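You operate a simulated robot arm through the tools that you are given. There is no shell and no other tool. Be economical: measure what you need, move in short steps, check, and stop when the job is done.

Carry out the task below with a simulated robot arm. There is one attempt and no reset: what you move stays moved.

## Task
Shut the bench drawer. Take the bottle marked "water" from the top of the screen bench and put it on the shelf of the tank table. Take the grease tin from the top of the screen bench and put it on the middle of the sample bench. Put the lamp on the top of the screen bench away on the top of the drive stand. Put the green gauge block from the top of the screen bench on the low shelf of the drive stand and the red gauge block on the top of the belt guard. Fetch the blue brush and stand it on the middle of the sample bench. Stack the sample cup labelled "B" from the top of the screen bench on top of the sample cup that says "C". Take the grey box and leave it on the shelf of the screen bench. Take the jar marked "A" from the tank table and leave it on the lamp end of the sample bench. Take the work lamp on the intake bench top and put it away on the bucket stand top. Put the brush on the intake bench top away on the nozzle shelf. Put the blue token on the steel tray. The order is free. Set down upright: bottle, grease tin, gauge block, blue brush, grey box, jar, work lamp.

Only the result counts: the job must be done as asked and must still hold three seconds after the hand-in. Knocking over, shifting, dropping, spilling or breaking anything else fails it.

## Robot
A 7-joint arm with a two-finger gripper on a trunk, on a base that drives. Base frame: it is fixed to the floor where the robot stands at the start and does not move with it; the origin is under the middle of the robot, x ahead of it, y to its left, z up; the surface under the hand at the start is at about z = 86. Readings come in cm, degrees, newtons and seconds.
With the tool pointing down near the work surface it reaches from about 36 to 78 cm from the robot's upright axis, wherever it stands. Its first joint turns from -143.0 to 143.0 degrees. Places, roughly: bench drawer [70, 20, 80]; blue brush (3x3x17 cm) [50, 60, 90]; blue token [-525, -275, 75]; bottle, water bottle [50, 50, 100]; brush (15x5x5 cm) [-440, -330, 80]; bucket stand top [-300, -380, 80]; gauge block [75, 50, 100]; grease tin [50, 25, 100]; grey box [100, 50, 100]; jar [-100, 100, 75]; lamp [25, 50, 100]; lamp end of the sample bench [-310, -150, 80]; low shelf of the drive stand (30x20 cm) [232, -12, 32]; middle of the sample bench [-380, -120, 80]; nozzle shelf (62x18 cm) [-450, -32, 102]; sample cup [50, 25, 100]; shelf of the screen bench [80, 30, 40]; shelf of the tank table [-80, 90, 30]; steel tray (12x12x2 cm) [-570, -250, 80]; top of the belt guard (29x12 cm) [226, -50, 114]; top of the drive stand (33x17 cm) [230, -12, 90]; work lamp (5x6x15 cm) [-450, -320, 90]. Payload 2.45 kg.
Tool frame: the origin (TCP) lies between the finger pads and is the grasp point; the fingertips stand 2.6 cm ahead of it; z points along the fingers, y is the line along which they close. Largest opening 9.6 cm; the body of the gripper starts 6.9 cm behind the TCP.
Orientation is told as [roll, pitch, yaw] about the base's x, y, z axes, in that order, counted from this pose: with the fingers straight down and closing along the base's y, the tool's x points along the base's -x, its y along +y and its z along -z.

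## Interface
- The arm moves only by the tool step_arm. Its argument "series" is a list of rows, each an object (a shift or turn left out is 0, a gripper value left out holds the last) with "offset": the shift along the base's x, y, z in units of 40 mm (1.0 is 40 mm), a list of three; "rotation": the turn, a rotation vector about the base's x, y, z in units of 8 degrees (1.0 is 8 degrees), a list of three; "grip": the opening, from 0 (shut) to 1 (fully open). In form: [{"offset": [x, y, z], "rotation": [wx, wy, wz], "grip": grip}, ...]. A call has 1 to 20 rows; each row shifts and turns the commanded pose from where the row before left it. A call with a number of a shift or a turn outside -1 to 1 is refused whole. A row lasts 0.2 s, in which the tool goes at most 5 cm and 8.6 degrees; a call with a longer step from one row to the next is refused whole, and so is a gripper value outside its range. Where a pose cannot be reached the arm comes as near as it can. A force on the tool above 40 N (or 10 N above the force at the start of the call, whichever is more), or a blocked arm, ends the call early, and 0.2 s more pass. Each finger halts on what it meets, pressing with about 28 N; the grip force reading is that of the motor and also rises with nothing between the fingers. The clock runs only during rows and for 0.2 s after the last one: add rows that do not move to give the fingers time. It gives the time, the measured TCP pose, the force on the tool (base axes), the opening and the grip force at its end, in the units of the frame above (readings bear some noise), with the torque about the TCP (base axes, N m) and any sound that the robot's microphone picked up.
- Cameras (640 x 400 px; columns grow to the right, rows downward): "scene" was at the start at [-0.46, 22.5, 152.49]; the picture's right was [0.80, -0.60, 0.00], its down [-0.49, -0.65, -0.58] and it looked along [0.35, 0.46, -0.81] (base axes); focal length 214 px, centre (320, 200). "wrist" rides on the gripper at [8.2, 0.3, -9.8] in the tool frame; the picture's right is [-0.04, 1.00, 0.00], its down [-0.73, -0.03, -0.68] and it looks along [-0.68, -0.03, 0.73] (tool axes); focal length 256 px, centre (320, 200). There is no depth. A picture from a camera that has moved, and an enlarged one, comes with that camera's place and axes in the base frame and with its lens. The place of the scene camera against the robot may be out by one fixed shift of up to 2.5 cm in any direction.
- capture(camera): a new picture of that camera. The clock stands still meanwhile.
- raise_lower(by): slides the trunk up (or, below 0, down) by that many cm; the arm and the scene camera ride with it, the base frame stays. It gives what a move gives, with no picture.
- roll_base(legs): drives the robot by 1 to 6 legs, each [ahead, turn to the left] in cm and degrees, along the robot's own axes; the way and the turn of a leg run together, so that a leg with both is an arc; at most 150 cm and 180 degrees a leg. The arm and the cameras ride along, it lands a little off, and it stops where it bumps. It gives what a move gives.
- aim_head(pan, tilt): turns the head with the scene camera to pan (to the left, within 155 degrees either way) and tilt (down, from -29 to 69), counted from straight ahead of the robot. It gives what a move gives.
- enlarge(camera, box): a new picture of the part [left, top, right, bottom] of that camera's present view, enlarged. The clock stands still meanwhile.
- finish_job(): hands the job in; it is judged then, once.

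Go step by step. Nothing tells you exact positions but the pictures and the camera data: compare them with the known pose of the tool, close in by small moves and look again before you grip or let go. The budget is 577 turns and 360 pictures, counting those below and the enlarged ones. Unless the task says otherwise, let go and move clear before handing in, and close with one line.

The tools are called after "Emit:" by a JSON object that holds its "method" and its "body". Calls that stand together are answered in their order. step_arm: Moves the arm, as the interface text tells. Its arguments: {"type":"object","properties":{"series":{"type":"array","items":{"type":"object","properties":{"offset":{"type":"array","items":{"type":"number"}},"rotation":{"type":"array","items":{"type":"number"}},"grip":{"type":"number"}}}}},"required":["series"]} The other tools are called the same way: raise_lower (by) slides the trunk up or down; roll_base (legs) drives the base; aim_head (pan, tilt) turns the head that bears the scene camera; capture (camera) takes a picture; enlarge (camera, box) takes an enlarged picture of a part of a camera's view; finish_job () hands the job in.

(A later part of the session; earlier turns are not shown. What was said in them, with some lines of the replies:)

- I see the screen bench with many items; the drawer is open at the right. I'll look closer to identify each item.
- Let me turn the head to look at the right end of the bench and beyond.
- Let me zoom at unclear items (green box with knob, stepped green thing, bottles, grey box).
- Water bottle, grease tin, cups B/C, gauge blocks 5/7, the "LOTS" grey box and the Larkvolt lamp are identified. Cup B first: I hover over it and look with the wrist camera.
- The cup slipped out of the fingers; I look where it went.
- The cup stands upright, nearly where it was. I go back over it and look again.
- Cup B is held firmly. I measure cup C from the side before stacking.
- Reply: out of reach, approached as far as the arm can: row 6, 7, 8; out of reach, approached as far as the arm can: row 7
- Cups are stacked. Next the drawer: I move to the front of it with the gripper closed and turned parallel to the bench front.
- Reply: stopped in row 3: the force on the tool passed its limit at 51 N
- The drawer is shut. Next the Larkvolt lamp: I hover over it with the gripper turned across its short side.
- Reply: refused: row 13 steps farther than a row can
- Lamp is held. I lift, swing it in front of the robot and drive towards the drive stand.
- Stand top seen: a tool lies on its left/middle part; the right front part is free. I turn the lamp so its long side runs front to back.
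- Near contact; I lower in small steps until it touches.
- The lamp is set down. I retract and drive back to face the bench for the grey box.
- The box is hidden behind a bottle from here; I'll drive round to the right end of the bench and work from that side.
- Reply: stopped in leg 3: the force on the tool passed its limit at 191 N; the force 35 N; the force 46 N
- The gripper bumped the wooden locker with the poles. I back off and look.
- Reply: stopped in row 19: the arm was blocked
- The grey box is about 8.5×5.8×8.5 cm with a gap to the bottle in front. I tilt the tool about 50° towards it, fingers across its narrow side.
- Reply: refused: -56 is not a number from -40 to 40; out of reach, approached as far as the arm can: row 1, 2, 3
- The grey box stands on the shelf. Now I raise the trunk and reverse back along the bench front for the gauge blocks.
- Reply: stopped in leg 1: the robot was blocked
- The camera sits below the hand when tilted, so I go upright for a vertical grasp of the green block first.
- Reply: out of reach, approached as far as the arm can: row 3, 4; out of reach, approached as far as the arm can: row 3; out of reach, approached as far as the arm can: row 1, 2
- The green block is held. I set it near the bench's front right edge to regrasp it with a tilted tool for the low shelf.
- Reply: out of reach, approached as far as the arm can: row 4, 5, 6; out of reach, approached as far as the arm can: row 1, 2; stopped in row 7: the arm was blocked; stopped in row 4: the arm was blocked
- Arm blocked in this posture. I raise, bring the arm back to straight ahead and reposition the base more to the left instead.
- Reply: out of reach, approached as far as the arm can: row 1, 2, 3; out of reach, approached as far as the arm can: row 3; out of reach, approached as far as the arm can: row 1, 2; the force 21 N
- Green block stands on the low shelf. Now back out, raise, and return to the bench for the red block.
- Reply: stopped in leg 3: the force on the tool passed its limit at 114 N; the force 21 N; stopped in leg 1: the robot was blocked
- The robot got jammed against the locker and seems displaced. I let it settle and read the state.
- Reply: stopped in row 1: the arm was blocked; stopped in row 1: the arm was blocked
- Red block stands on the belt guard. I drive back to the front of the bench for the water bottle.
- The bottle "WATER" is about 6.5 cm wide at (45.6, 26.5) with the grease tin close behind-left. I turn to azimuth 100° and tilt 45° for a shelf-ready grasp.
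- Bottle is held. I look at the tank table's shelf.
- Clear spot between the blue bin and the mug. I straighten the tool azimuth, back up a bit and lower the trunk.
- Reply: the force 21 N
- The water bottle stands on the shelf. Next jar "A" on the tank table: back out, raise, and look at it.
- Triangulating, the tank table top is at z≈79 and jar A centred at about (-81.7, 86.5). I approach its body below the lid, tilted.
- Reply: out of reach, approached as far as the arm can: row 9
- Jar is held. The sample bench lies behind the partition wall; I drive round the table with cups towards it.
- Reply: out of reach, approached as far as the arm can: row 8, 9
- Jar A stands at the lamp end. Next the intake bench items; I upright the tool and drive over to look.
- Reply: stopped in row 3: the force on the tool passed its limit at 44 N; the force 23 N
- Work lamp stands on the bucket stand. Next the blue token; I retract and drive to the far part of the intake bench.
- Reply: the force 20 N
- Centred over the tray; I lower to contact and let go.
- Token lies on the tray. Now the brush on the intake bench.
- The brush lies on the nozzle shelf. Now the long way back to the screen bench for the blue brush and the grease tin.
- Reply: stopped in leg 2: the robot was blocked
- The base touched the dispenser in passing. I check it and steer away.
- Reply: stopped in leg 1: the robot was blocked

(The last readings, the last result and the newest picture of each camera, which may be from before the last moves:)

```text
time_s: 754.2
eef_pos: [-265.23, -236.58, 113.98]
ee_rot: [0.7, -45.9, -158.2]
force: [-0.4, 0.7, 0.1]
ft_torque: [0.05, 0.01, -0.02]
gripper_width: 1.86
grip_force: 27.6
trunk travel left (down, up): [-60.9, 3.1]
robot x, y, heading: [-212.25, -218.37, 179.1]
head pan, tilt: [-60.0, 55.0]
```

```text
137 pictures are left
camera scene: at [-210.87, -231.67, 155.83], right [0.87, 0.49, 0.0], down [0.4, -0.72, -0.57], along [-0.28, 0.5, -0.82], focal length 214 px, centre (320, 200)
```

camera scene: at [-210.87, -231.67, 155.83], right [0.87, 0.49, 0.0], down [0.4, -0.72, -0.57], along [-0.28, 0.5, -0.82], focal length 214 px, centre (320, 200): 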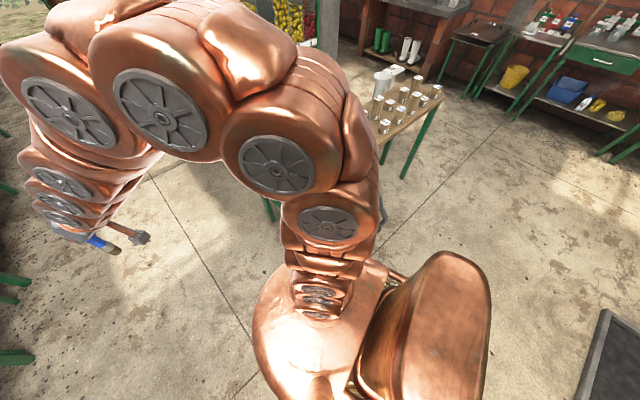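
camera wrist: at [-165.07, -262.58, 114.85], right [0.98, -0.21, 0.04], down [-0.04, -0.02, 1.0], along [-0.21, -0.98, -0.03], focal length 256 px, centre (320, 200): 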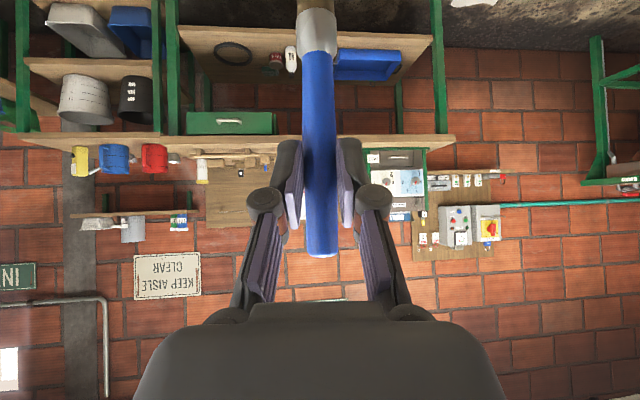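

Emit:
{"method": "roll_base", "body": {"legs": [[0, 40], [40, 0], [0, -42], [140, 0]]}}

Emit:
{"method": "aim_head", "body": {"pan": -60, "tilt": 30}}

Emit:
{"method": "capture", "body": {"camera": "scene"}}

```text
time_s: 767.1
eef_pos: [-438.09, -257.39, 113.85]
ee_rot: [0.8, -45.9, -158.6]
force: [0.0, 0.2, -0.9]
ft_torque: [-0.04, -0.05, 0.0]
gripper_width: 1.84
grip_force: 28.5
trunk travel left (down, up): [-60.9, 3.1]
robot x, y, heading: [-385.07, -239.47, 178.7]
head pan, tilt: [-60.0, 55.0]
```

```text
time_s: 768.0
eef_pos: [-438.03, -257.27, 113.91]
ee_rot: [0.8, -45.9, -158.6]
force: [0.2, 0.1, -0.5]
ft_torque: [-0.02, 0.0, -0.01]
gripper_width: 1.83
grip_force: 27.8
trunk travel left (down, up): [-60.9, 3.1]
robot x, y, heading: [-384.9, -239.18, 178.5]
head pan, tilt: [-60.0, 30.0]
```

```text
136 pictures are left
camera scene: at [-384.58, -251.28, 159.42], right [0.88, 0.48, 0.0], down [0.24, -0.44, -0.87], along [-0.41, 0.76, -0.5], focal length 214 px, centre (320, 200)
```

scene: 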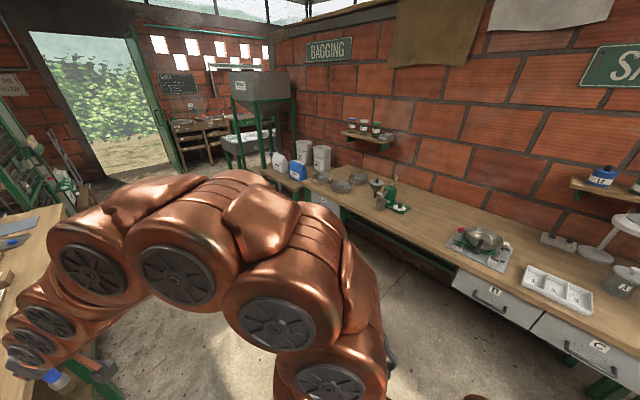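

Emit:
{"method": "roll_base", "body": {"legs": [[0, -105]]}}

Emit:
{"method": "aim_head", "body": {"pan": 0, "tilt": 38}}

Emit:
{"method": "capture", "body": {"camera": "scene"}}

Emit:
{"method": "enlarge", "body": {"camera": "scene", "box": [200, 130, 440, 260]}}

```text
time_s: 772.8
eef_pos: [-387.66, -183.39, 113.86]
ee_rot: [0.8, -45.9, 95.6]
force: [0.3, -0.1, -0.1]
ft_torque: [0.0, 0.02, -0.01]
gripper_width: 1.84
grip_force: 27.8
trunk travel left (down, up): [-60.9, 3.1]
robot x, y, heading: [-385.28, -239.25, 72.7]
head pan, tilt: [-60.0, 30.0]
```

```text
time_s: 774.1
eef_pos: [-387.74, -183.38, 113.77]
ee_rot: [0.8, -45.8, 95.4]
force: [-0.6, 0.1, -0.3]
ft_torque: [-0.04, 0.03, -0.02]
gripper_width: 1.82
grip_force: 28.4
trunk travel left (down, up): [-60.9, 3.1]
robot x, y, heading: [-384.92, -239.62, 72.8]
head pan, tilt: [0.0, 38.0]
```

```text
135 pictures are left
camera scene: at [-401.1, -232.04, 158.2], right [0.95, -0.3, 0.0], down [-0.18, -0.59, -0.79], along [0.23, 0.75, -0.62], focal length 214 px, centre (320, 200)
```

scene: 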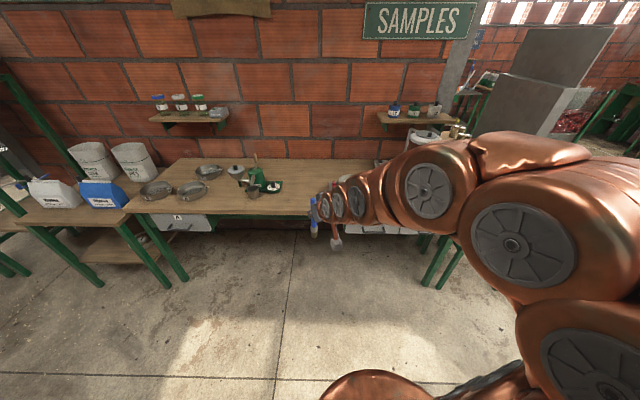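

```text
2.67 times, centred on (320, 195) of scene
camera zoom: at [-401.1, -232.04, 158.2], right [0.95, -0.3, 0.0], down [-0.18, -0.59, -0.79], along [0.23, 0.75, -0.62], focal length 572 px, centre (320, 213)
```

zoom: 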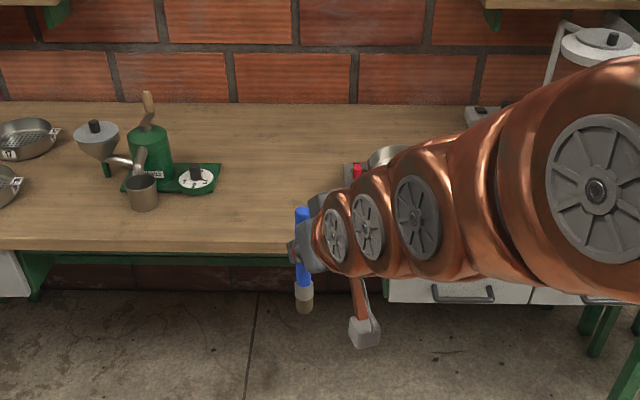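

Emit:
{"method": "roll_base", "body": {"legs": [[46, 0]]}}

Emit:
{"method": "step_arm", "body": {"series": [{"rotation": [0, 0, -0.9]}, {"rotation": [0, 0, -0.9]}, {"rotation": [0, 0, -0.9]}, {}]}}

Emit:
{"method": "capture", "body": {"camera": "wrist"}}

Emit:
{"method": "capture", "body": {"camera": "scene"}}

```text
time_s: 776.9
eef_pos: [-373.35, -138.9, 113.82]
ee_rot: [0.8, -45.9, 95.3]
force: [0.1, -0.4, 1.4]
ft_torque: [0.01, 0.0, -0.03]
gripper_width: 1.82
grip_force: 28.0
trunk travel left (down, up): [-60.9, 3.1]
robot x, y, heading: [-370.93, -195.17, 72.7]
head pan, tilt: [0.0, 38.0]
```

```text
time_s: 777.9
eef_pos: [-373.44, -138.94, 113.83]
ee_rot: [0.8, -45.8, 73.7]
force: [1.3, 0.4, -0.3]
ft_torque: [0.02, 0.01, -0.01]
gripper_width: 1.83
grip_force: 28.2
trunk travel left (down, up): [-60.9, 3.1]
robot x, y, heading: [-371.17, -194.97, 72.6]
head pan, tilt: [0.0, 38.0]
```

```text
133 pictures are left
camera wrist: at [-377.17, -151.09, 114.82], right [-0.95, 0.3, 0.04], down [0.04, 0.01, 1.0], along [0.3, 0.95, -0.03], focal length 256 px, centre (320, 200)
```

wrist: 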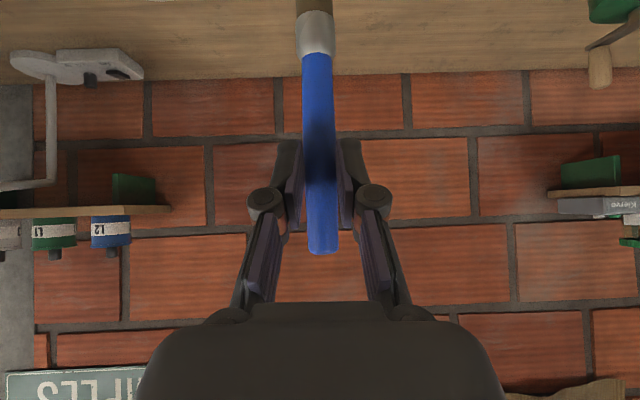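

```text
132 pictures are left
camera scene: at [-387.15, -187.48, 158.19], right [0.95, -0.3, 0.0], down [-0.19, -0.59, -0.79], along [0.24, 0.75, -0.62], focal length 214 px, centre (320, 200)
```

scene: 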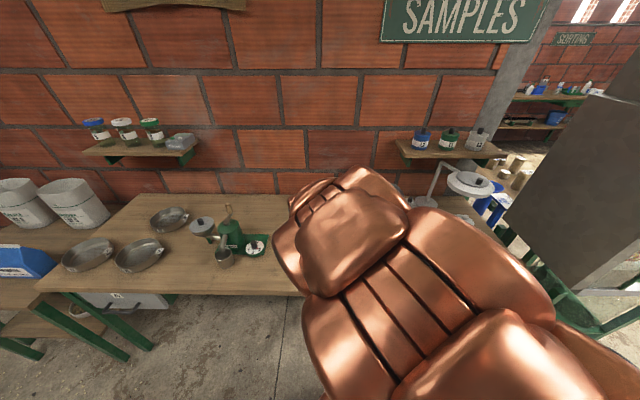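

Emit:
{"method": "step_arm", "body": {"series": [{"offset": [0.31, 0.95, -0.2]}, {"offset": [0.31, 0.95, -0.5]}, {"offset": [0.31, 0.95, -0.6]}, {"offset": [0.31, 0.95, -0.6]}, {"offset": [0.31, 0.95, -0.6]}, {"offset": [0, 0, -0.7]}, {}]}}

Emit:
{"method": "capture", "body": {"camera": "wrist"}}

Emit:
{"method": "capture", "body": {"camera": "scene"}}

```text
time_s: 779.5
eef_pos: [-367.18, -119.89, 101.12]
ee_rot: [0.8, -46.0, 73.7]
force: [-0.1, -0.7, -0.3]
ft_torque: [0.0, -0.03, -0.03]
gripper_width: 1.82
grip_force: 28.0
trunk travel left (down, up): [-60.9, 3.1]
robot x, y, heading: [-371.12, -194.73, 72.6]
head pan, tilt: [0.0, 38.0]
```

```text
131 pictures are left
camera wrist: at [-370.91, -132.13, 102.06], right [-0.95, 0.3, 0.04], down [0.04, 0.01, 1.0], along [0.3, 0.95, -0.02], focal length 256 px, centre (320, 200)
```

wrist: 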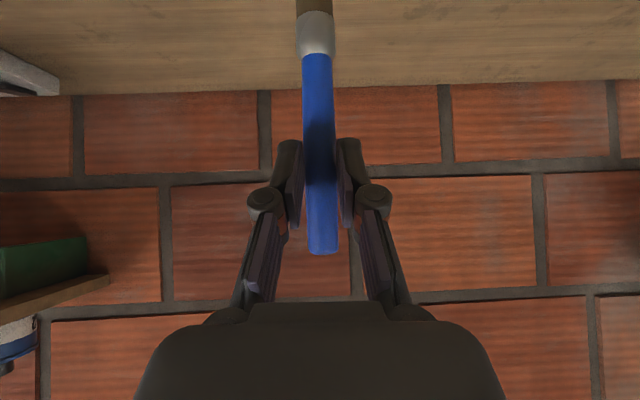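

```text
130 pictures are left
camera scene: at [-387.13, -187.47, 158.2], right [0.95, -0.3, 0.0], down [-0.19, -0.59, -0.79], along [0.24, 0.75, -0.62], focal length 214 px, centre (320, 200)
```

scene: 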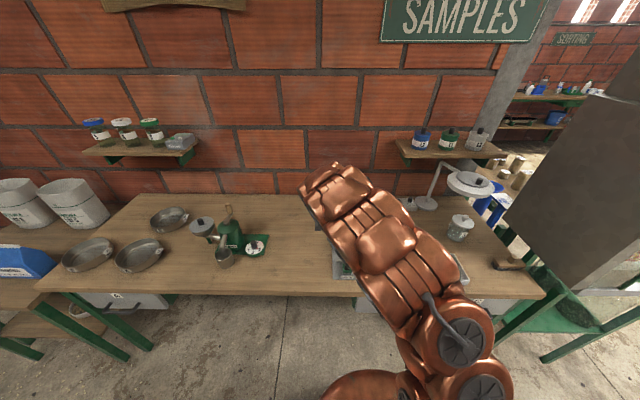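

Emit:
{"method": "step_arm", "body": {"series": [{"offset": [-0.48, 0.14, -0.6]}, {"offset": [0, 0, -0.7]}, {"offset": [0, 0, -0.5]}, {}]}}

Emit:
{"method": "capture", "body": {"camera": "wrist"}}

```text
time_s: 780.5
eef_pos: [-369.24, -119.5, 93.8]
ee_rot: [0.9, -45.9, 73.7]
force: [-0.6, -0.6, -1.0]
ft_torque: [-0.01, 0.0, -0.03]
gripper_width: 1.82
grip_force: 27.8
trunk travel left (down, up): [-60.9, 3.1]
robot x, y, heading: [-371.24, -194.73, 72.7]
head pan, tilt: [0.0, 38.0]
```

```text
129 pictures are left
camera wrist: at [-373.0, -131.57, 94.82], right [-0.95, 0.3, 0.04], down [0.04, 0.01, 1.0], along [0.3, 0.95, -0.02], focal length 256 px, centre (320, 200)
```

wrist: 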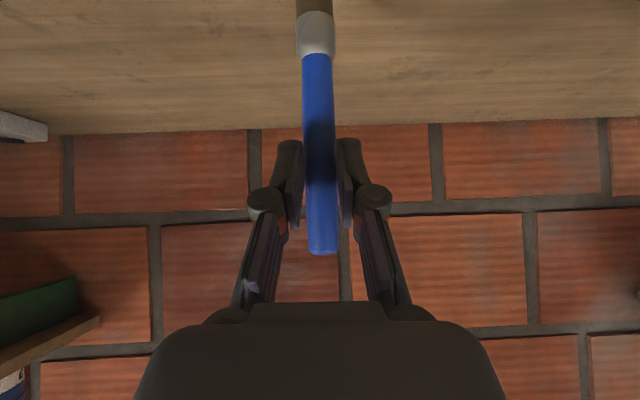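

Emit:
{"method": "step_arm", "body": {"series": [{"offset": [0, 0, -0.2]}, {"offset": [0, 0, -0.1]}, {"offset": [0, 0, -0.1]}, {}]}}

```text
time_s: 781.5
eef_pos: [-369.3, -119.36, 92.4]
ee_rot: [0.9, -46.1, 73.7]
force: [1.0, 0.6, 20.9]
ft_torque: [0.63, -0.19, 0.0]
gripper_width: 1.87
grip_force: 27.8
trunk travel left (down, up): [-60.9, 3.1]
robot x, y, heading: [-370.8, -195.04, 72.4]
head pan, tilt: [0.0, 38.0]
```

Emit:
{"method": "step_arm", "body": {"series": [{"offset": [0, 0, -0.05]}, {"offset": [0, 0, -0.04]}, {}]}}

Emit:
{"method": "step_arm", "body": {"series": [{"offset": [0, 0, 0.06]}, {}]}}

Emit:
{"method": "step_arm", "body": {"series": [{"offset": [0, 0, 0.04]}, {}]}}

Emit:
{"method": "capture", "body": {"camera": "wrist"}}

```text
time_s: 782.3
eef_pos: [-369.07, -119.39, 91.96]
ee_rot: [0.7, -46.0, 73.7]
force: [-1.1, 0.6, 20.6]
ft_torque: [0.51, -0.1, -0.01]
gripper_width: 1.84
grip_force: 27.9
trunk travel left (down, up): [-60.9, 3.1]
robot x, y, heading: [-371.55, -194.77, 72.5]
head pan, tilt: [0.0, 38.0]
```

```text
time_s: 782.9
eef_pos: [-369.12, -119.39, 91.98]
ee_rot: [0.7, -45.7, 73.7]
force: [0.4, 0.7, 2.7]
ft_torque: [0.16, -0.04, 0.01]
gripper_width: 1.85
grip_force: 27.5
trunk travel left (down, up): [-60.9, 3.1]
robot x, y, heading: [-370.97, -194.8, 72.6]
head pan, tilt: [0.0, 38.0]
```

```text
time_s: 783.5
eef_pos: [-369.25, -119.31, 92.2]
ee_rot: [0.7, -45.9, 73.7]
force: [0.0, -0.2, 0.9]
ft_torque: [0.0, -0.04, -0.03]
gripper_width: 1.86
grip_force: 27.7
trunk travel left (down, up): [-60.9, 3.1]
robot x, y, heading: [-371.17, -194.84, 72.2]
head pan, tilt: [0.0, 38.0]
```

```text
128 pictures are left
camera wrist: at [-372.91, -131.49, 93.2], right [-0.95, 0.3, 0.04], down [0.04, 0.01, 1.0], along [0.3, 0.95, -0.02], focal length 256 px, centre (320, 200)
```

wrist: 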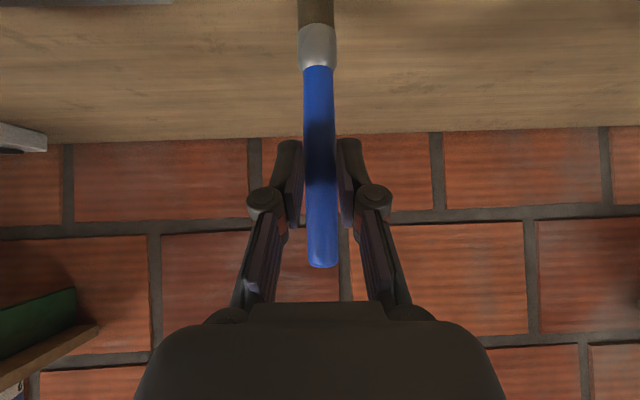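

Emit:
{"method": "step_arm", "body": {"series": [{"offset": [0, 0, -0.05]}, {}]}}

Emit:
{"method": "step_arm", "body": {"series": [{"grip": 0.25}, {"grip": 0.3}, {"grip": 0.35}, {}]}}

Emit:
{"method": "capture", "body": {"camera": "wrist"}}

```text
time_s: 784.1
eef_pos: [-369.13, -119.31, 92.12]
ee_rot: [0.6, -45.9, 73.7]
force: [0.0, -0.3, 0.1]
ft_torque: [-0.01, -0.04, -0.01]
gripper_width: 1.85
grip_force: 28.0
trunk travel left (down, up): [-60.9, 3.1]
robot x, y, heading: [-370.56, -195.04, 72.4]
head pan, tilt: [0.0, 38.0]
```

```text
time_s: 785.1
eef_pos: [-369.18, -119.23, 92.17]
ee_rot: [0.8, -45.9, 73.7]
force: [-0.4, 0.2, 0.6]
ft_torque: [-0.01, 0.01, -0.01]
gripper_width: 3.35
grip_force: 0.1
trunk travel left (down, up): [-60.9, 3.1]
robot x, y, heading: [-370.71, -195.0, 72.5]
head pan, tilt: [0.0, 38.0]
```

```text
127 pictures are left
camera wrist: at [-372.91, -131.51, 93.07], right [-0.95, 0.3, 0.04], down [0.04, 0.01, 1.0], along [0.3, 0.95, -0.02], focal length 256 px, centre (320, 200)
```

wrist: 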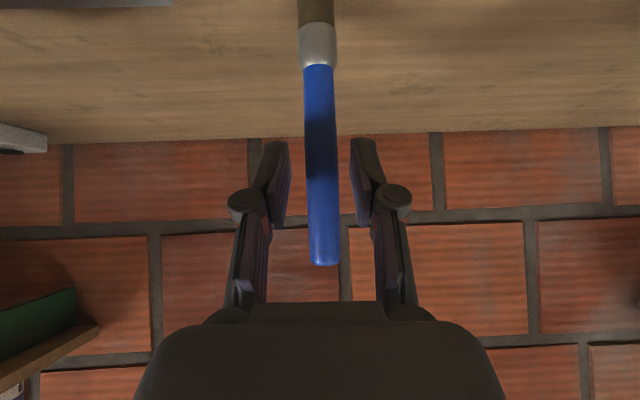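

Emit:
{"method": "step_arm", "body": {"series": [{"grip": 0.5}, {"grip": 0.5}, {"offset": [-0.05, -0.18, 0.15]}, {"offset": [-0.1, -0.35, 0.3]}, {"offset": [-0.15, -0.5, 0.45]}, {"offset": [-0.18, -0.6, 0.5]}, {"offset": [-0.2, -0.7, 0.5]}, {"offset": [-0.2, -0.7, 0.4]}, {}]}}

Emit:
{"method": "capture", "body": {"camera": "wrist"}}

```text
time_s: 787.1
eef_pos: [-372.57, -131.5, 101.54]
ee_rot: [0.8, -45.9, 73.7]
force: [0.1, -0.2, 0.6]
ft_torque: [0.01, -0.02, -0.01]
gripper_width: 4.81
grip_force: 0.0
trunk travel left (down, up): [-60.9, 3.1]
robot x, y, heading: [-371.01, -194.94, 72.5]
head pan, tilt: [0.0, 38.0]
```

```text
126 pictures are left
camera wrist: at [-376.29, -143.65, 102.47], right [-0.95, 0.3, 0.04], down [0.04, 0.01, 1.0], along [0.3, 0.95, -0.02], focal length 256 px, centre (320, 200)
```

wrist: 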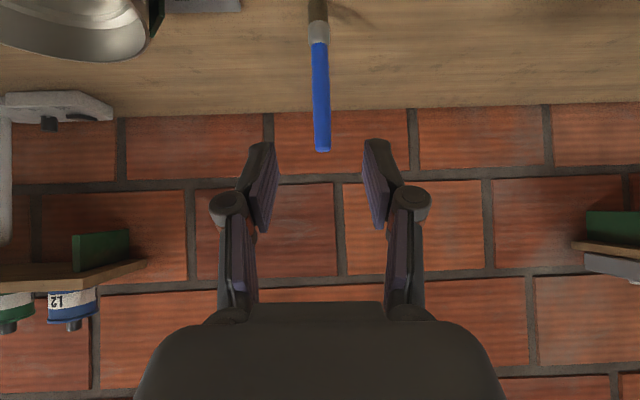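

The blue brush stands. Now back to the screen bench for the grease tin.

Emit:
{"method": "roll_base", "body": {"legs": [[-46, 0], [0, -75], [150, 0], [76, 0], [0, 79], [150, 0]]}}

Emit:
{"method": "roll_base", "body": {"legs": [[95, 0]]}}

Emit:
{"method": "aim_head", "body": {"pan": 0, "tilt": 30}}

Emit:
{"method": "capture", "body": {"camera": "scene"}}

```text
time_s: 814.2
eef_pos: [-137.77, -31.76, 101.49]
ee_rot: [0.8, -45.9, 79.6]
force: [0.0, -0.2, 0.4]
ft_torque: [-0.02, -0.02, 0.01]
gripper_width: 4.82
grip_force: 0.2
trunk travel left (down, up): [-60.9, 3.1]
robot x, y, heading: [-129.54, -94.64, 78.3]
head pan, tilt: [0.0, 38.0]
```

```text
time_s: 819.1
eef_pos: [-117.16, 61.64, 101.48]
ee_rot: [0.8, -45.9, 78.8]
force: [0.3, 1.3, -0.5]
ft_torque: [0.0, -0.03, -0.01]
gripper_width: 4.79
grip_force: 0.1
trunk travel left (down, up): [-60.9, 3.1]
robot x, y, heading: [-109.97, -1.09, 77.9]
head pan, tilt: [0.0, 38.0]
```

```text
time_s: 819.8
eef_pos: [-117.04, 61.66, 101.51]
ee_rot: [0.9, -46.0, 78.8]
force: [-0.2, -0.3, -0.7]
ft_torque: [-0.03, 0.0, 0.01]
gripper_width: 4.77
grip_force: 0.1
trunk travel left (down, up): [-60.9, 3.1]
robot x, y, heading: [-109.97, -1.37, 77.7]
head pan, tilt: [0.0, 30.0]
```

```text
125 pictures are left
camera scene: at [-126.67, 4.95, 159.43], right [0.98, -0.21, 0.0], down [-0.11, -0.49, -0.87], along [0.19, 0.85, -0.5], focal length 214 px, centre (320, 200)
```

scene: 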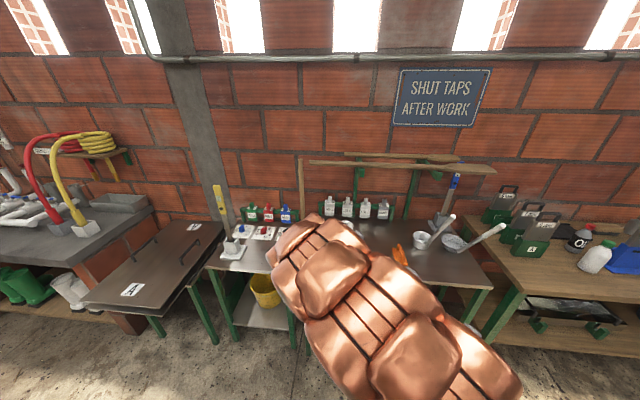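

Emit:
{"method": "roll_base", "body": {"legs": [[-8, 0], [0, -85], [136, 0], [0, 79]]}}

Emit:
{"method": "capture", "body": {"camera": "wrist"}}

Emit:
{"method": "aim_head", "body": {"pan": 0, "tilt": 40}}

Emit:
{"method": "capture", "body": {"camera": "scene"}}

```text
time_s: 834.2
eef_pos: [21.12, 37.98, 101.47]
ee_rot: [0.8, -45.9, 73.3]
force: [-0.1, 0.1, 0.2]
ft_torque: [-0.02, -0.02, -0.01]
gripper_width: 4.8
grip_force: 0.0
trunk travel left (down, up): [-60.9, 3.1]
robot x, y, heading: [22.26, -25.2, 72.2]
head pan, tilt: [0.0, 30.0]
```

```text
124 pictures are left
camera wrist: at [17.41, 25.86, 102.48], right [-0.95, 0.3, 0.04], down [0.04, 0.01, 1.0], along [0.3, 0.95, -0.02], focal length 256 px, centre (320, 200)
```

wrist: 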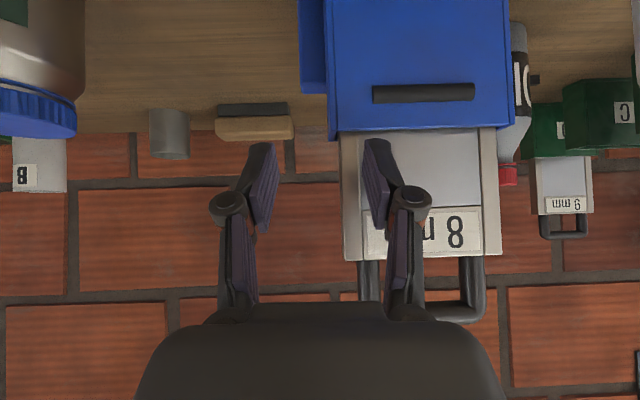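

```text
time_s: 835.0
eef_pos: [21.14, 37.93, 101.56]
ee_rot: [0.8, -46.0, 73.3]
force: [-0.2, 0.9, -0.3]
ft_torque: [-0.04, -0.01, -0.01]
gripper_width: 4.83
grip_force: 0.1
trunk travel left (down, up): [-60.9, 3.1]
robot x, y, heading: [22.54, -25.19, 72.0]
head pan, tilt: [0.0, 40.0]
```

```text
123 pictures are left
camera scene: at [6.25, -18.05, 157.9], right [0.95, -0.31, 0.0], down [-0.2, -0.61, -0.77], along [0.24, 0.73, -0.64], focal length 214 px, centre (320, 200)
```

scene: 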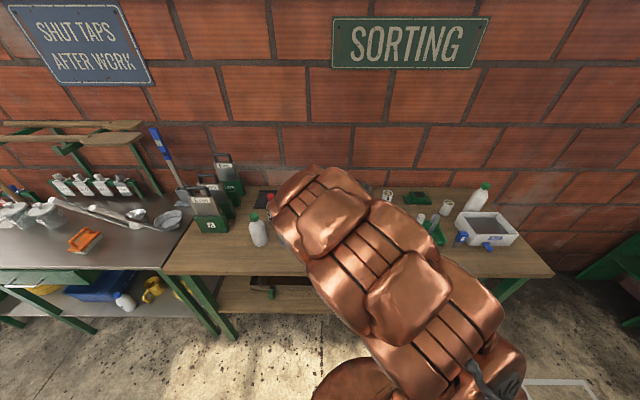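

Emit:
{"method": "step_arm", "body": {"series": [{"offset": [-0.1, -0.3, 0.8]}, {"offset": [-0.1, -0.3, 0.8]}, {"offset": [0, 0, 0.6]}, {}]}}

Emit:
{"method": "capture", "body": {"camera": "wrist"}}

```text
time_s: 836.0
eef_pos: [20.47, 35.57, 110.28]
ee_rot: [0.7, -45.9, 73.3]
force: [-0.3, -0.4, -0.4]
ft_torque: [0.01, 0.02, -0.01]
gripper_width: 4.77
grip_force: 0.0
trunk travel left (down, up): [-60.9, 3.1]
robot x, y, heading: [22.41, -25.71, 72.1]
head pan, tilt: [0.0, 40.0]
```

```text
122 pictures are left
camera wrist: at [16.67, 23.45, 111.27], right [-0.95, 0.3, 0.04], down [0.04, 0.01, 1.0], along [0.3, 0.95, -0.02], focal length 256 px, centre (320, 200)
```

wrist: 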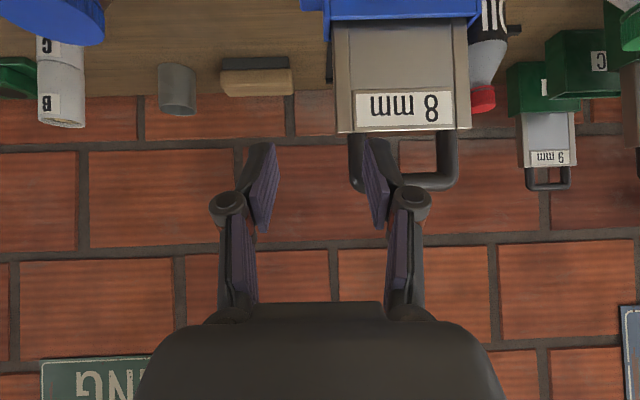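

Emit:
{"method": "step_arm", "body": {"series": [{"offset": [0.2, -0.5, 0.2], "grip": 1}, {"offset": [0.6, -0.6, 0]}, {"offset": [0.8, -0.4, 0]}, {"offset": [0.8, -0.4, 0]}, {"offset": [0.8, -0.4, 0]}, {"offset": [0.8, -0.2, 0]}, {"offset": [0.4, 0, 0]}, {}]}}

Emit:
{"method": "capture", "body": {"camera": "wrist"}}

```text
time_s: 837.8
eef_pos: [38.1, 25.65, 111.32]
ee_rot: [0.8, -46.0, 73.2]
force: [0.1, 0.0, -0.9]
ft_torque: [0.0, -0.02, 0.03]
gripper_width: 9.58
grip_force: 0.1
trunk travel left (down, up): [-60.9, 3.1]
robot x, y, heading: [22.51, -25.84, 72.2]
head pan, tilt: [0.0, 40.0]
```

```text
121 pictures are left
camera wrist: at [34.33, 13.5, 112.29], right [-0.95, 0.3, 0.04], down [0.04, 0.01, 1.0], along [0.3, 0.95, -0.02], focal length 256 px, centre (320, 200)
```

wrist: 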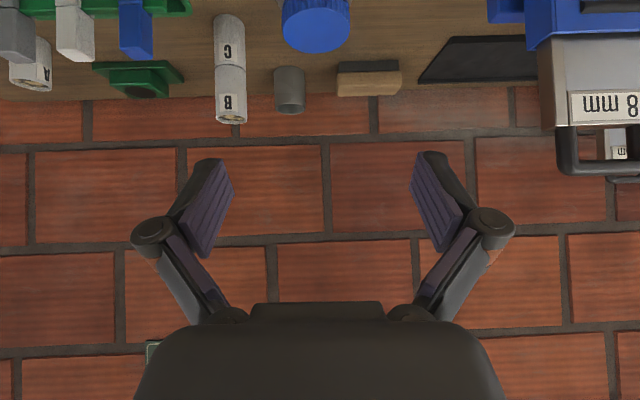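

Emit:
{"method": "step_arm", "body": {"series": [{"offset": [0, 0, -0.8]}, {"offset": [0, 0, -0.8]}, {"offset": [0, 0, -0.8]}, {"offset": [0, 0, -0.6]}, {}]}}

Emit:
{"method": "capture", "body": {"camera": "wrist"}}

```text
time_s: 839.0
eef_pos: [38.89, 28.62, 100.36]
ee_rot: [0.8, -45.7, 73.3]
force: [0.4, -0.6, -0.3]
ft_torque: [0.01, 0.01, -0.01]
gripper_width: 9.59
grip_force: 0.1
out of reach, approached as far as the arm can: row 2, 3, 4
trunk travel left (down, up): [-60.9, 3.1]
robot x, y, heading: [22.25, -25.45, 72.1]
head pan, tilt: [0.0, 40.0]
```

```text
120 pictures are left
camera wrist: at [35.15, 16.48, 101.4], right [-0.95, 0.3, 0.04], down [0.04, 0.01, 1.0], along [0.3, 0.95, -0.03], focal length 256 px, centre (320, 200)
```

wrist: 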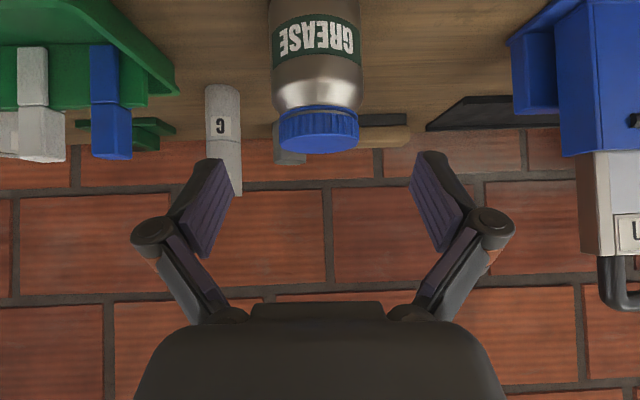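

Emit:
{"method": "step_arm", "body": {"series": [{"offset": [0.14, 0.55, -0.6]}, {"offset": [0.14, 0.55, -0.8]}, {"offset": [0.14, 0.55, -0.95]}, {}]}}

Emit:
{"method": "capture", "body": {"camera": "wrist"}}

```text
time_s: 840.0
eef_pos: [40.61, 35.24, 90.95]
ee_rot: [0.8, -45.9, 73.2]
force: [-0.2, 0.6, 0.0]
ft_torque: [-0.02, -0.02, -0.02]
gripper_width: 9.61
grip_force: 0.0
trunk travel left (down, up): [-60.9, 3.1]
robot x, y, heading: [22.53, -25.36, 72.3]
head pan, tilt: [0.0, 40.0]
```

```text
119 pictures are left
camera wrist: at [36.81, 23.1, 91.97], right [-0.95, 0.3, 0.04], down [0.04, 0.01, 1.0], along [0.3, 0.95, -0.02], focal length 256 px, centre (320, 200)
```

wrist: 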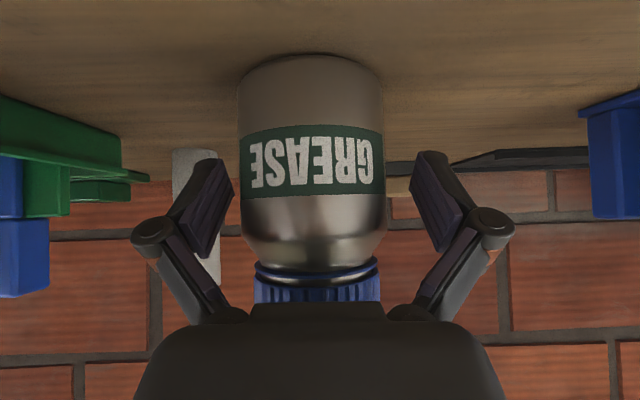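

Emit:
{"method": "step_arm", "body": {"series": [{"grip": 0}, {"grip": 0}, {"grip": 0}, {"grip": 0}, {"grip": 0}, {"offset": [0, 0, 0.1]}, {"offset": [0, 0, 0.2]}, {"offset": [0, 0, 0.3]}, {"offset": [0, 0, 0.4]}, {"offset": [0, 0, 0.5]}, {}]}}

Emit:
{"method": "capture", "body": {"camera": "wrist"}}

```text
time_s: 842.4
eef_pos: [40.65, 35.21, 97.03]
ee_rot: [0.9, -45.8, 73.3]
force: [-0.8, 0.2, -3.0]
ft_torque: [0.0, -0.02, 0.01]
gripper_width: 7.08
grip_force: 28.0
trunk travel left (down, up): [-60.9, 3.1]
robot x, y, heading: [22.49, -25.46, 72.2]
head pan, tilt: [0.0, 40.0]
```

```text
118 pictures are left
camera wrist: at [36.84, 23.04, 98.1], right [-0.95, 0.3, 0.04], down [0.04, 0.01, 1.0], along [0.3, 0.95, -0.02], focal length 256 px, centre (320, 200)
```

wrist: 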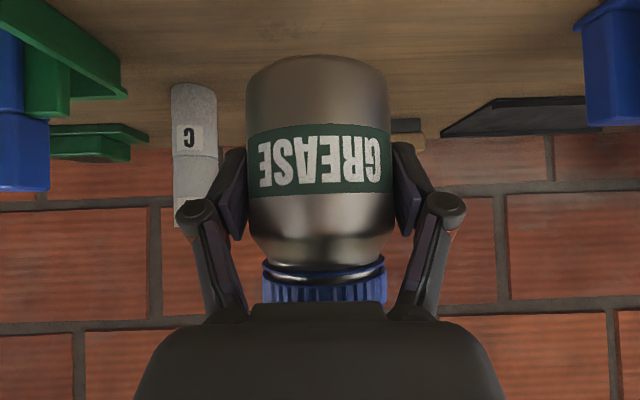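

Emit:
{"method": "step_arm", "body": {"series": [{"offset": [0, 0, 0.6]}, {"offset": [0, -0.1, 0.7]}, {"offset": [0, -0.3, 0.7]}, {"offset": [-0.1, -0.4, 0.6]}, {}]}}

Emit:
{"method": "roll_base", "body": {"legs": [[-25, 0], [0, 90], [112, 0], [0, 93], [150, 0], [93, 0]]}}

Emit:
{"method": "capture", "body": {"camera": "wrist"}}

```text
time_s: 843.6
eef_pos: [40.36, 32.14, 107.32]
ee_rot: [0.7, -45.8, 73.3]
force: [-0.6, 0.2, -3.1]
ft_torque: [0.03, -0.02, 0.0]
gripper_width: 7.07
grip_force: 28.5
trunk travel left (down, up): [-60.9, 3.1]
robot x, y, heading: [22.16, -25.3, 72.0]
head pan, tilt: [0.0, 40.0]
```

```text
time_s: 869.9
eef_pos: [-181.84, -299.26, 107.38]
ee_rot: [0.9, -45.9, -106.3]
force: [0.1, 0.9, -3.2]
ft_torque: [0.0, 0.01, -0.05]
gripper_width: 7.1
grip_force: 27.5
trunk travel left (down, up): [-60.9, 3.1]
robot x, y, heading: [-164.31, -241.39, -107.4]
head pan, tilt: [0.0, 40.0]
```

```text
117 pictures are left
camera wrist: at [-178.01, -287.03, 108.27], right [0.95, -0.3, 0.04], down [-0.04, -0.01, 1.0], along [-0.3, -0.95, -0.02], focal length 256 px, centre (320, 200)
```

wrist: 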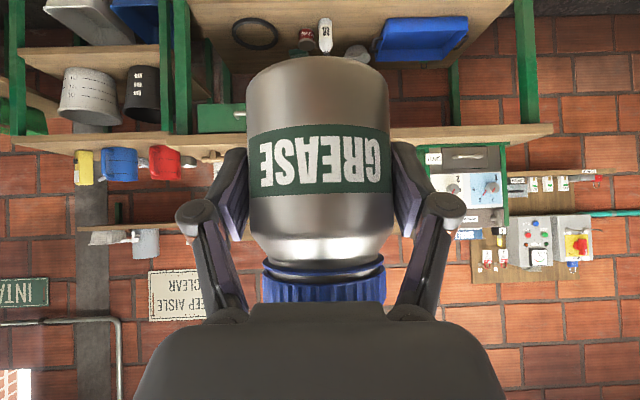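

Emit:
{"method": "roll_base", "body": {"legs": [[0, -73], [150, 0], [98, 0], [0, -105]]}}

Emit:
{"method": "aim_head", "body": {"pan": -10, "tilt": 38}}

Emit:
{"method": "capture", "body": {"camera": "scene"}}

```text
time_s: 889.5
eef_pos: [-394.13, -179.36, 107.38]
ee_rot: [0.9, -45.9, 75.1]
force: [-1.0, -1.1, -3.0]
ft_torque: [0.01, 0.01, 0.0]
gripper_width: 7.12
grip_force: 28.0
trunk travel left (down, up): [-60.9, 3.1]
robot x, y, heading: [-410.48, -237.77, 73.8]
head pan, tilt: [0.0, 40.0]
```

```text
time_s: 890.3
eef_pos: [-394.22, -179.55, 107.28]
ee_rot: [0.8, -45.9, 75.2]
force: [0.5, -0.1, -3.2]
ft_torque: [0.0, 0.02, 0.0]
gripper_width: 7.1
grip_force: 28.0
trunk travel left (down, up): [-60.9, 3.1]
robot x, y, heading: [-410.41, -237.89, 73.8]
head pan, tilt: [-10.0, 38.0]
```

```text
116 pictures are left
camera scene: at [-425.31, -231.07, 158.19], right [0.9, -0.44, 0.0], down [-0.27, -0.55, -0.79], along [0.35, 0.71, -0.62], focal length 214 px, centre (320, 200)
```

scene: 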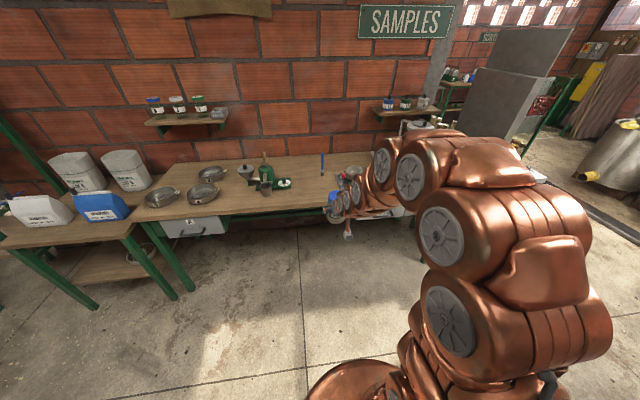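

Emit:
{"method": "roll_base", "body": {"legs": [[43, 0]]}}

Emit:
{"method": "capture", "body": {"camera": "wrist"}}

Emit:
{"method": "capture", "body": {"camera": "scene"}}

```text
time_s: 892.9
eef_pos: [-382.05, -138.25, 107.27]
ee_rot: [0.8, -45.9, 75.0]
force: [0.2, -0.8, -3.6]
ft_torque: [-0.01, 0.0, 0.01]
gripper_width: 7.08
grip_force: 27.7
trunk travel left (down, up): [-60.9, 3.1]
robot x, y, heading: [-398.6, -196.26, 73.8]
head pan, tilt: [-10.0, 38.0]
```

```text
115 pictures are left
camera wrist: at [-385.56, -150.51, 108.27], right [-0.96, 0.28, 0.04], down [0.04, 0.01, 1.0], along [0.28, 0.96, -0.02], focal length 256 px, centre (320, 200)
```

wrist: 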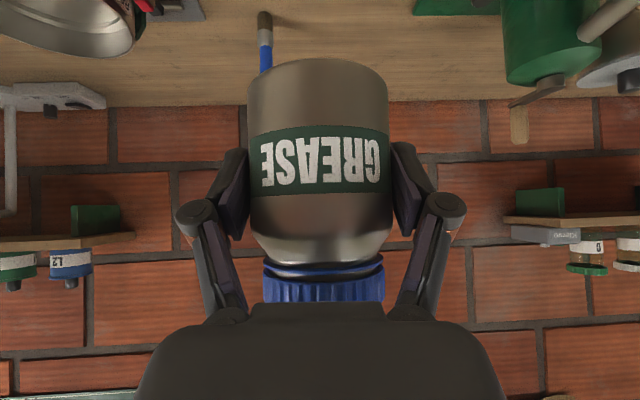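

```text
114 pictures are left
camera scene: at [-413.35, -189.84, 158.2], right [0.9, -0.44, 0.0], down [-0.27, -0.55, -0.79], along [0.35, 0.71, -0.62], focal length 214 px, centre (320, 200)
```

scene: 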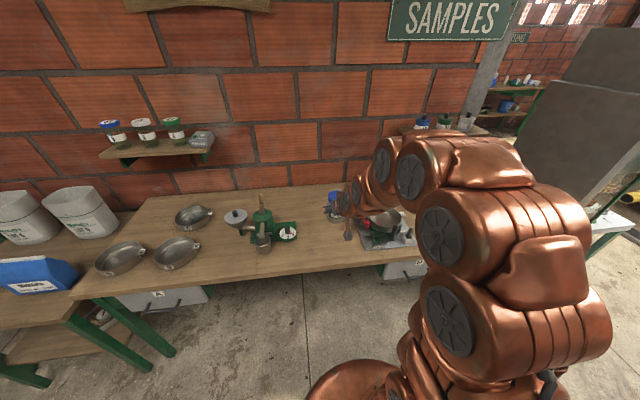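

Emit:
{"method": "step_arm", "body": {"series": [{"offset": [-0.2, 0.9, -0.3]}, {"offset": [-0.2, 0.9, -0.6]}, {"offset": [-0.2, 0.92, -0.8]}, {"offset": [0, 0, -0.9]}, {"offset": [0, 0, -0.9]}, {"offset": [0, 0, -0.9]}, {}]}}

Emit:
{"method": "capture", "body": {"camera": "wrist"}}

Emit:
{"method": "enlarge", "body": {"camera": "scene", "box": [220, 170, 440, 290]}}

```text
time_s: 894.5
eef_pos: [-384.6, -127.45, 89.6]
ee_rot: [0.8, -45.9, 75.0]
force: [0.1, -0.1, -3.5]
ft_torque: [-0.02, 0.02, 0.02]
gripper_width: 7.1
grip_force: 28.1
trunk travel left (down, up): [-60.9, 3.1]
robot x, y, heading: [-398.49, -196.32, 73.9]
head pan, tilt: [-10.0, 38.0]
```

```text
113 pictures are left
camera wrist: at [-388.05, -139.67, 90.61], right [-0.96, 0.28, 0.04], down [0.04, 0.01, 1.0], along [0.28, 0.96, -0.02], focal length 256 px, centre (320, 200)
```

wrist: 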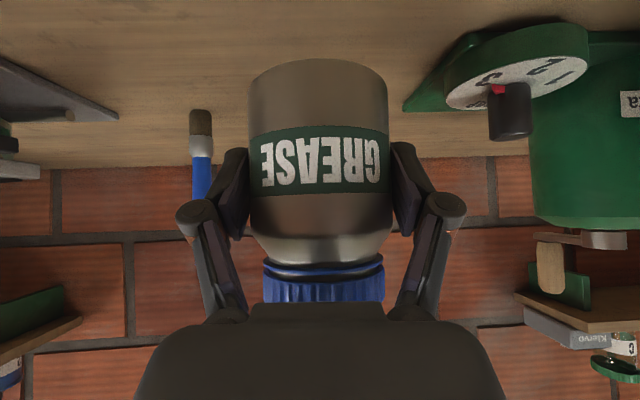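

```text
2.91 times, centred on (330, 230) of scene
camera zoom: at [-413.35, -189.81, 158.2], right [0.9, -0.44, 0.0], down [-0.27, -0.55, -0.79], along [0.35, 0.71, -0.62], focal length 624 px, centre (291, 113)
```

zoom: 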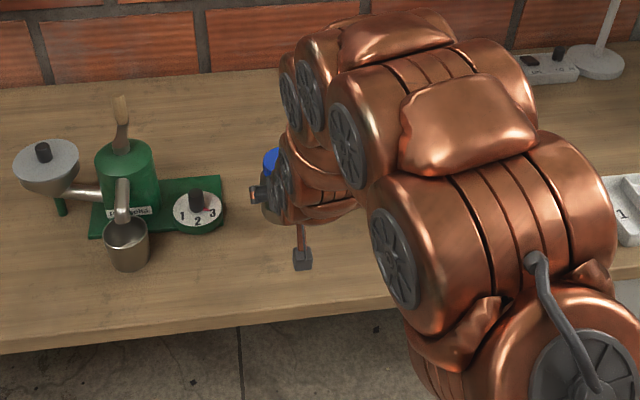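

Emit:
{"method": "step_arm", "body": {"series": [{"offset": [0, 0, -0.6]}, {"offset": [0, 0, -0.35]}, {"offset": [0, 0, -0.12]}, {"offset": [0, 0, -0.1]}, {}]}}

```text
time_s: 895.7
eef_pos: [-384.53, -127.4, 85.06]
ee_rot: [0.8, -46.0, 75.0]
force: [-0.2, -1.0, 7.0]
ft_torque: [-0.13, -0.18, -0.06]
gripper_width: 7.12
grip_force: 28.0
trunk travel left (down, up): [-60.9, 3.1]
robot x, y, heading: [-398.17, -196.5, 73.6]
head pan, tilt: [-10.0, 38.0]
```

Contact. I release, back away level, then lift.

Emit:
{"method": "step_arm", "body": {"series": [{"offset": [0, 0, 0.01], "grip": 0.95}, {"grip": 0.95}, {"grip": 0.95}, {"grip": 0.95}, {"offset": [-0.09, -0.3, 0.25]}, {"offset": [-0.13, -0.45, 0.4]}, {"offset": [-0.15, -0.55, 0.5]}, {"offset": [-0.15, -0.55, 0.6]}, {"offset": [0, 0, 0.9]}, {"offset": [0, 0, 0.8]}, {}]}}

Emit:
{"method": "capture", "body": {"camera": "wrist"}}

```text
time_s: 898.1
eef_pos: [-386.75, -134.91, 98.73]
ee_rot: [0.8, -45.9, 74.9]
force: [-0.2, 0.4, 0.3]
ft_torque: [-0.02, 0.01, 0.0]
gripper_width: 9.14
grip_force: 0.1
trunk travel left (down, up): [-60.9, 3.1]
robot x, y, heading: [-398.52, -196.72, 73.7]
head pan, tilt: [-10.0, 38.0]
```

```text
111 pictures are left
camera wrist: at [-390.13, -147.1, 99.78], right [-0.96, 0.28, 0.04], down [0.04, 0.01, 1.0], along [0.28, 0.96, -0.02], focal length 256 px, centre (320, 200)
```

wrist: 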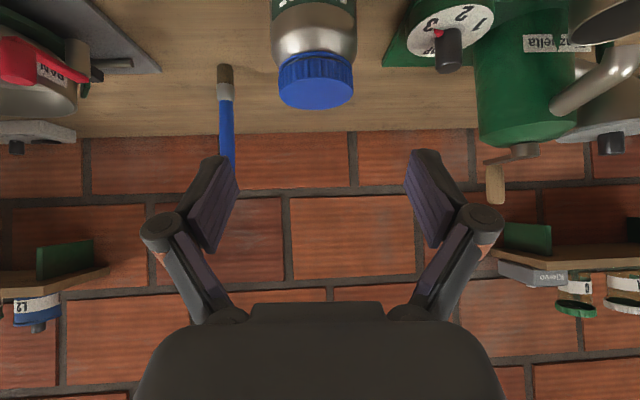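

Emit:
{"method": "roll_base", "body": {"legs": [[-30, 0]]}}

Emit:
{"method": "capture", "body": {"camera": "scene"}}

Emit:
{"method": "enlarge", "body": {"camera": "wrist", "box": [200, 0, 440, 150]}}

```text
time_s: 900.1
eef_pos: [-395.45, -163.62, 98.86]
ee_rot: [0.7, -46.0, 75.4]
force: [-0.2, 0.1, 1.1]
ft_torque: [0.01, 0.03, 0.01]
gripper_width: 9.12
grip_force: 0.0
trunk travel left (down, up): [-60.9, 3.1]
robot x, y, heading: [-406.86, -225.47, 74.4]
head pan, tilt: [-10.0, 38.0]
```

```text
110 pictures are left
camera scene: at [-421.73, -218.98, 158.2], right [0.9, -0.43, 0.0], down [-0.27, -0.55, -0.79], along [0.34, 0.71, -0.62], focal length 214 px, centre (320, 200)
```

scene: 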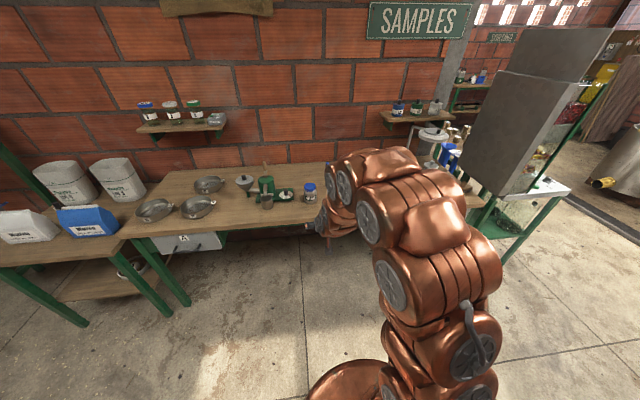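

```text
2.67 times, centred on (320, 75) of wrist
camera zoom: at [-398.84, -176.03, 99.77], right [-0.96, 0.27, 0.04], down [0.04, 0.01, 1.0], along [0.27, 0.96, -0.02], focal length 683 px, centre (320, 533)
```

zoom: 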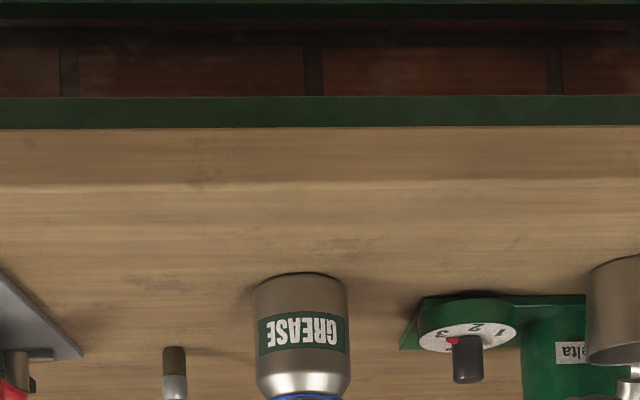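

Both the grease tin and the blue brush stand on the middle of the sample bench, and every other item was seen in place after it was set down. I hand the job in.

Emit:
{"method": "finish_job", "body": {}}

```text
The job is handed in.
```

I carried out every part of the task, and each item was in place and upright where asked when I last saw it. Along the way I bumped three things: the gripper hit the covered cabinet with the poles twice, with the robot jammed against it once. The base also touched something near that cabinet and later the dispenser. The cabinet, poles and dispenser looked unmoved afterwards, but I could not confirm nothing shifted slightly.
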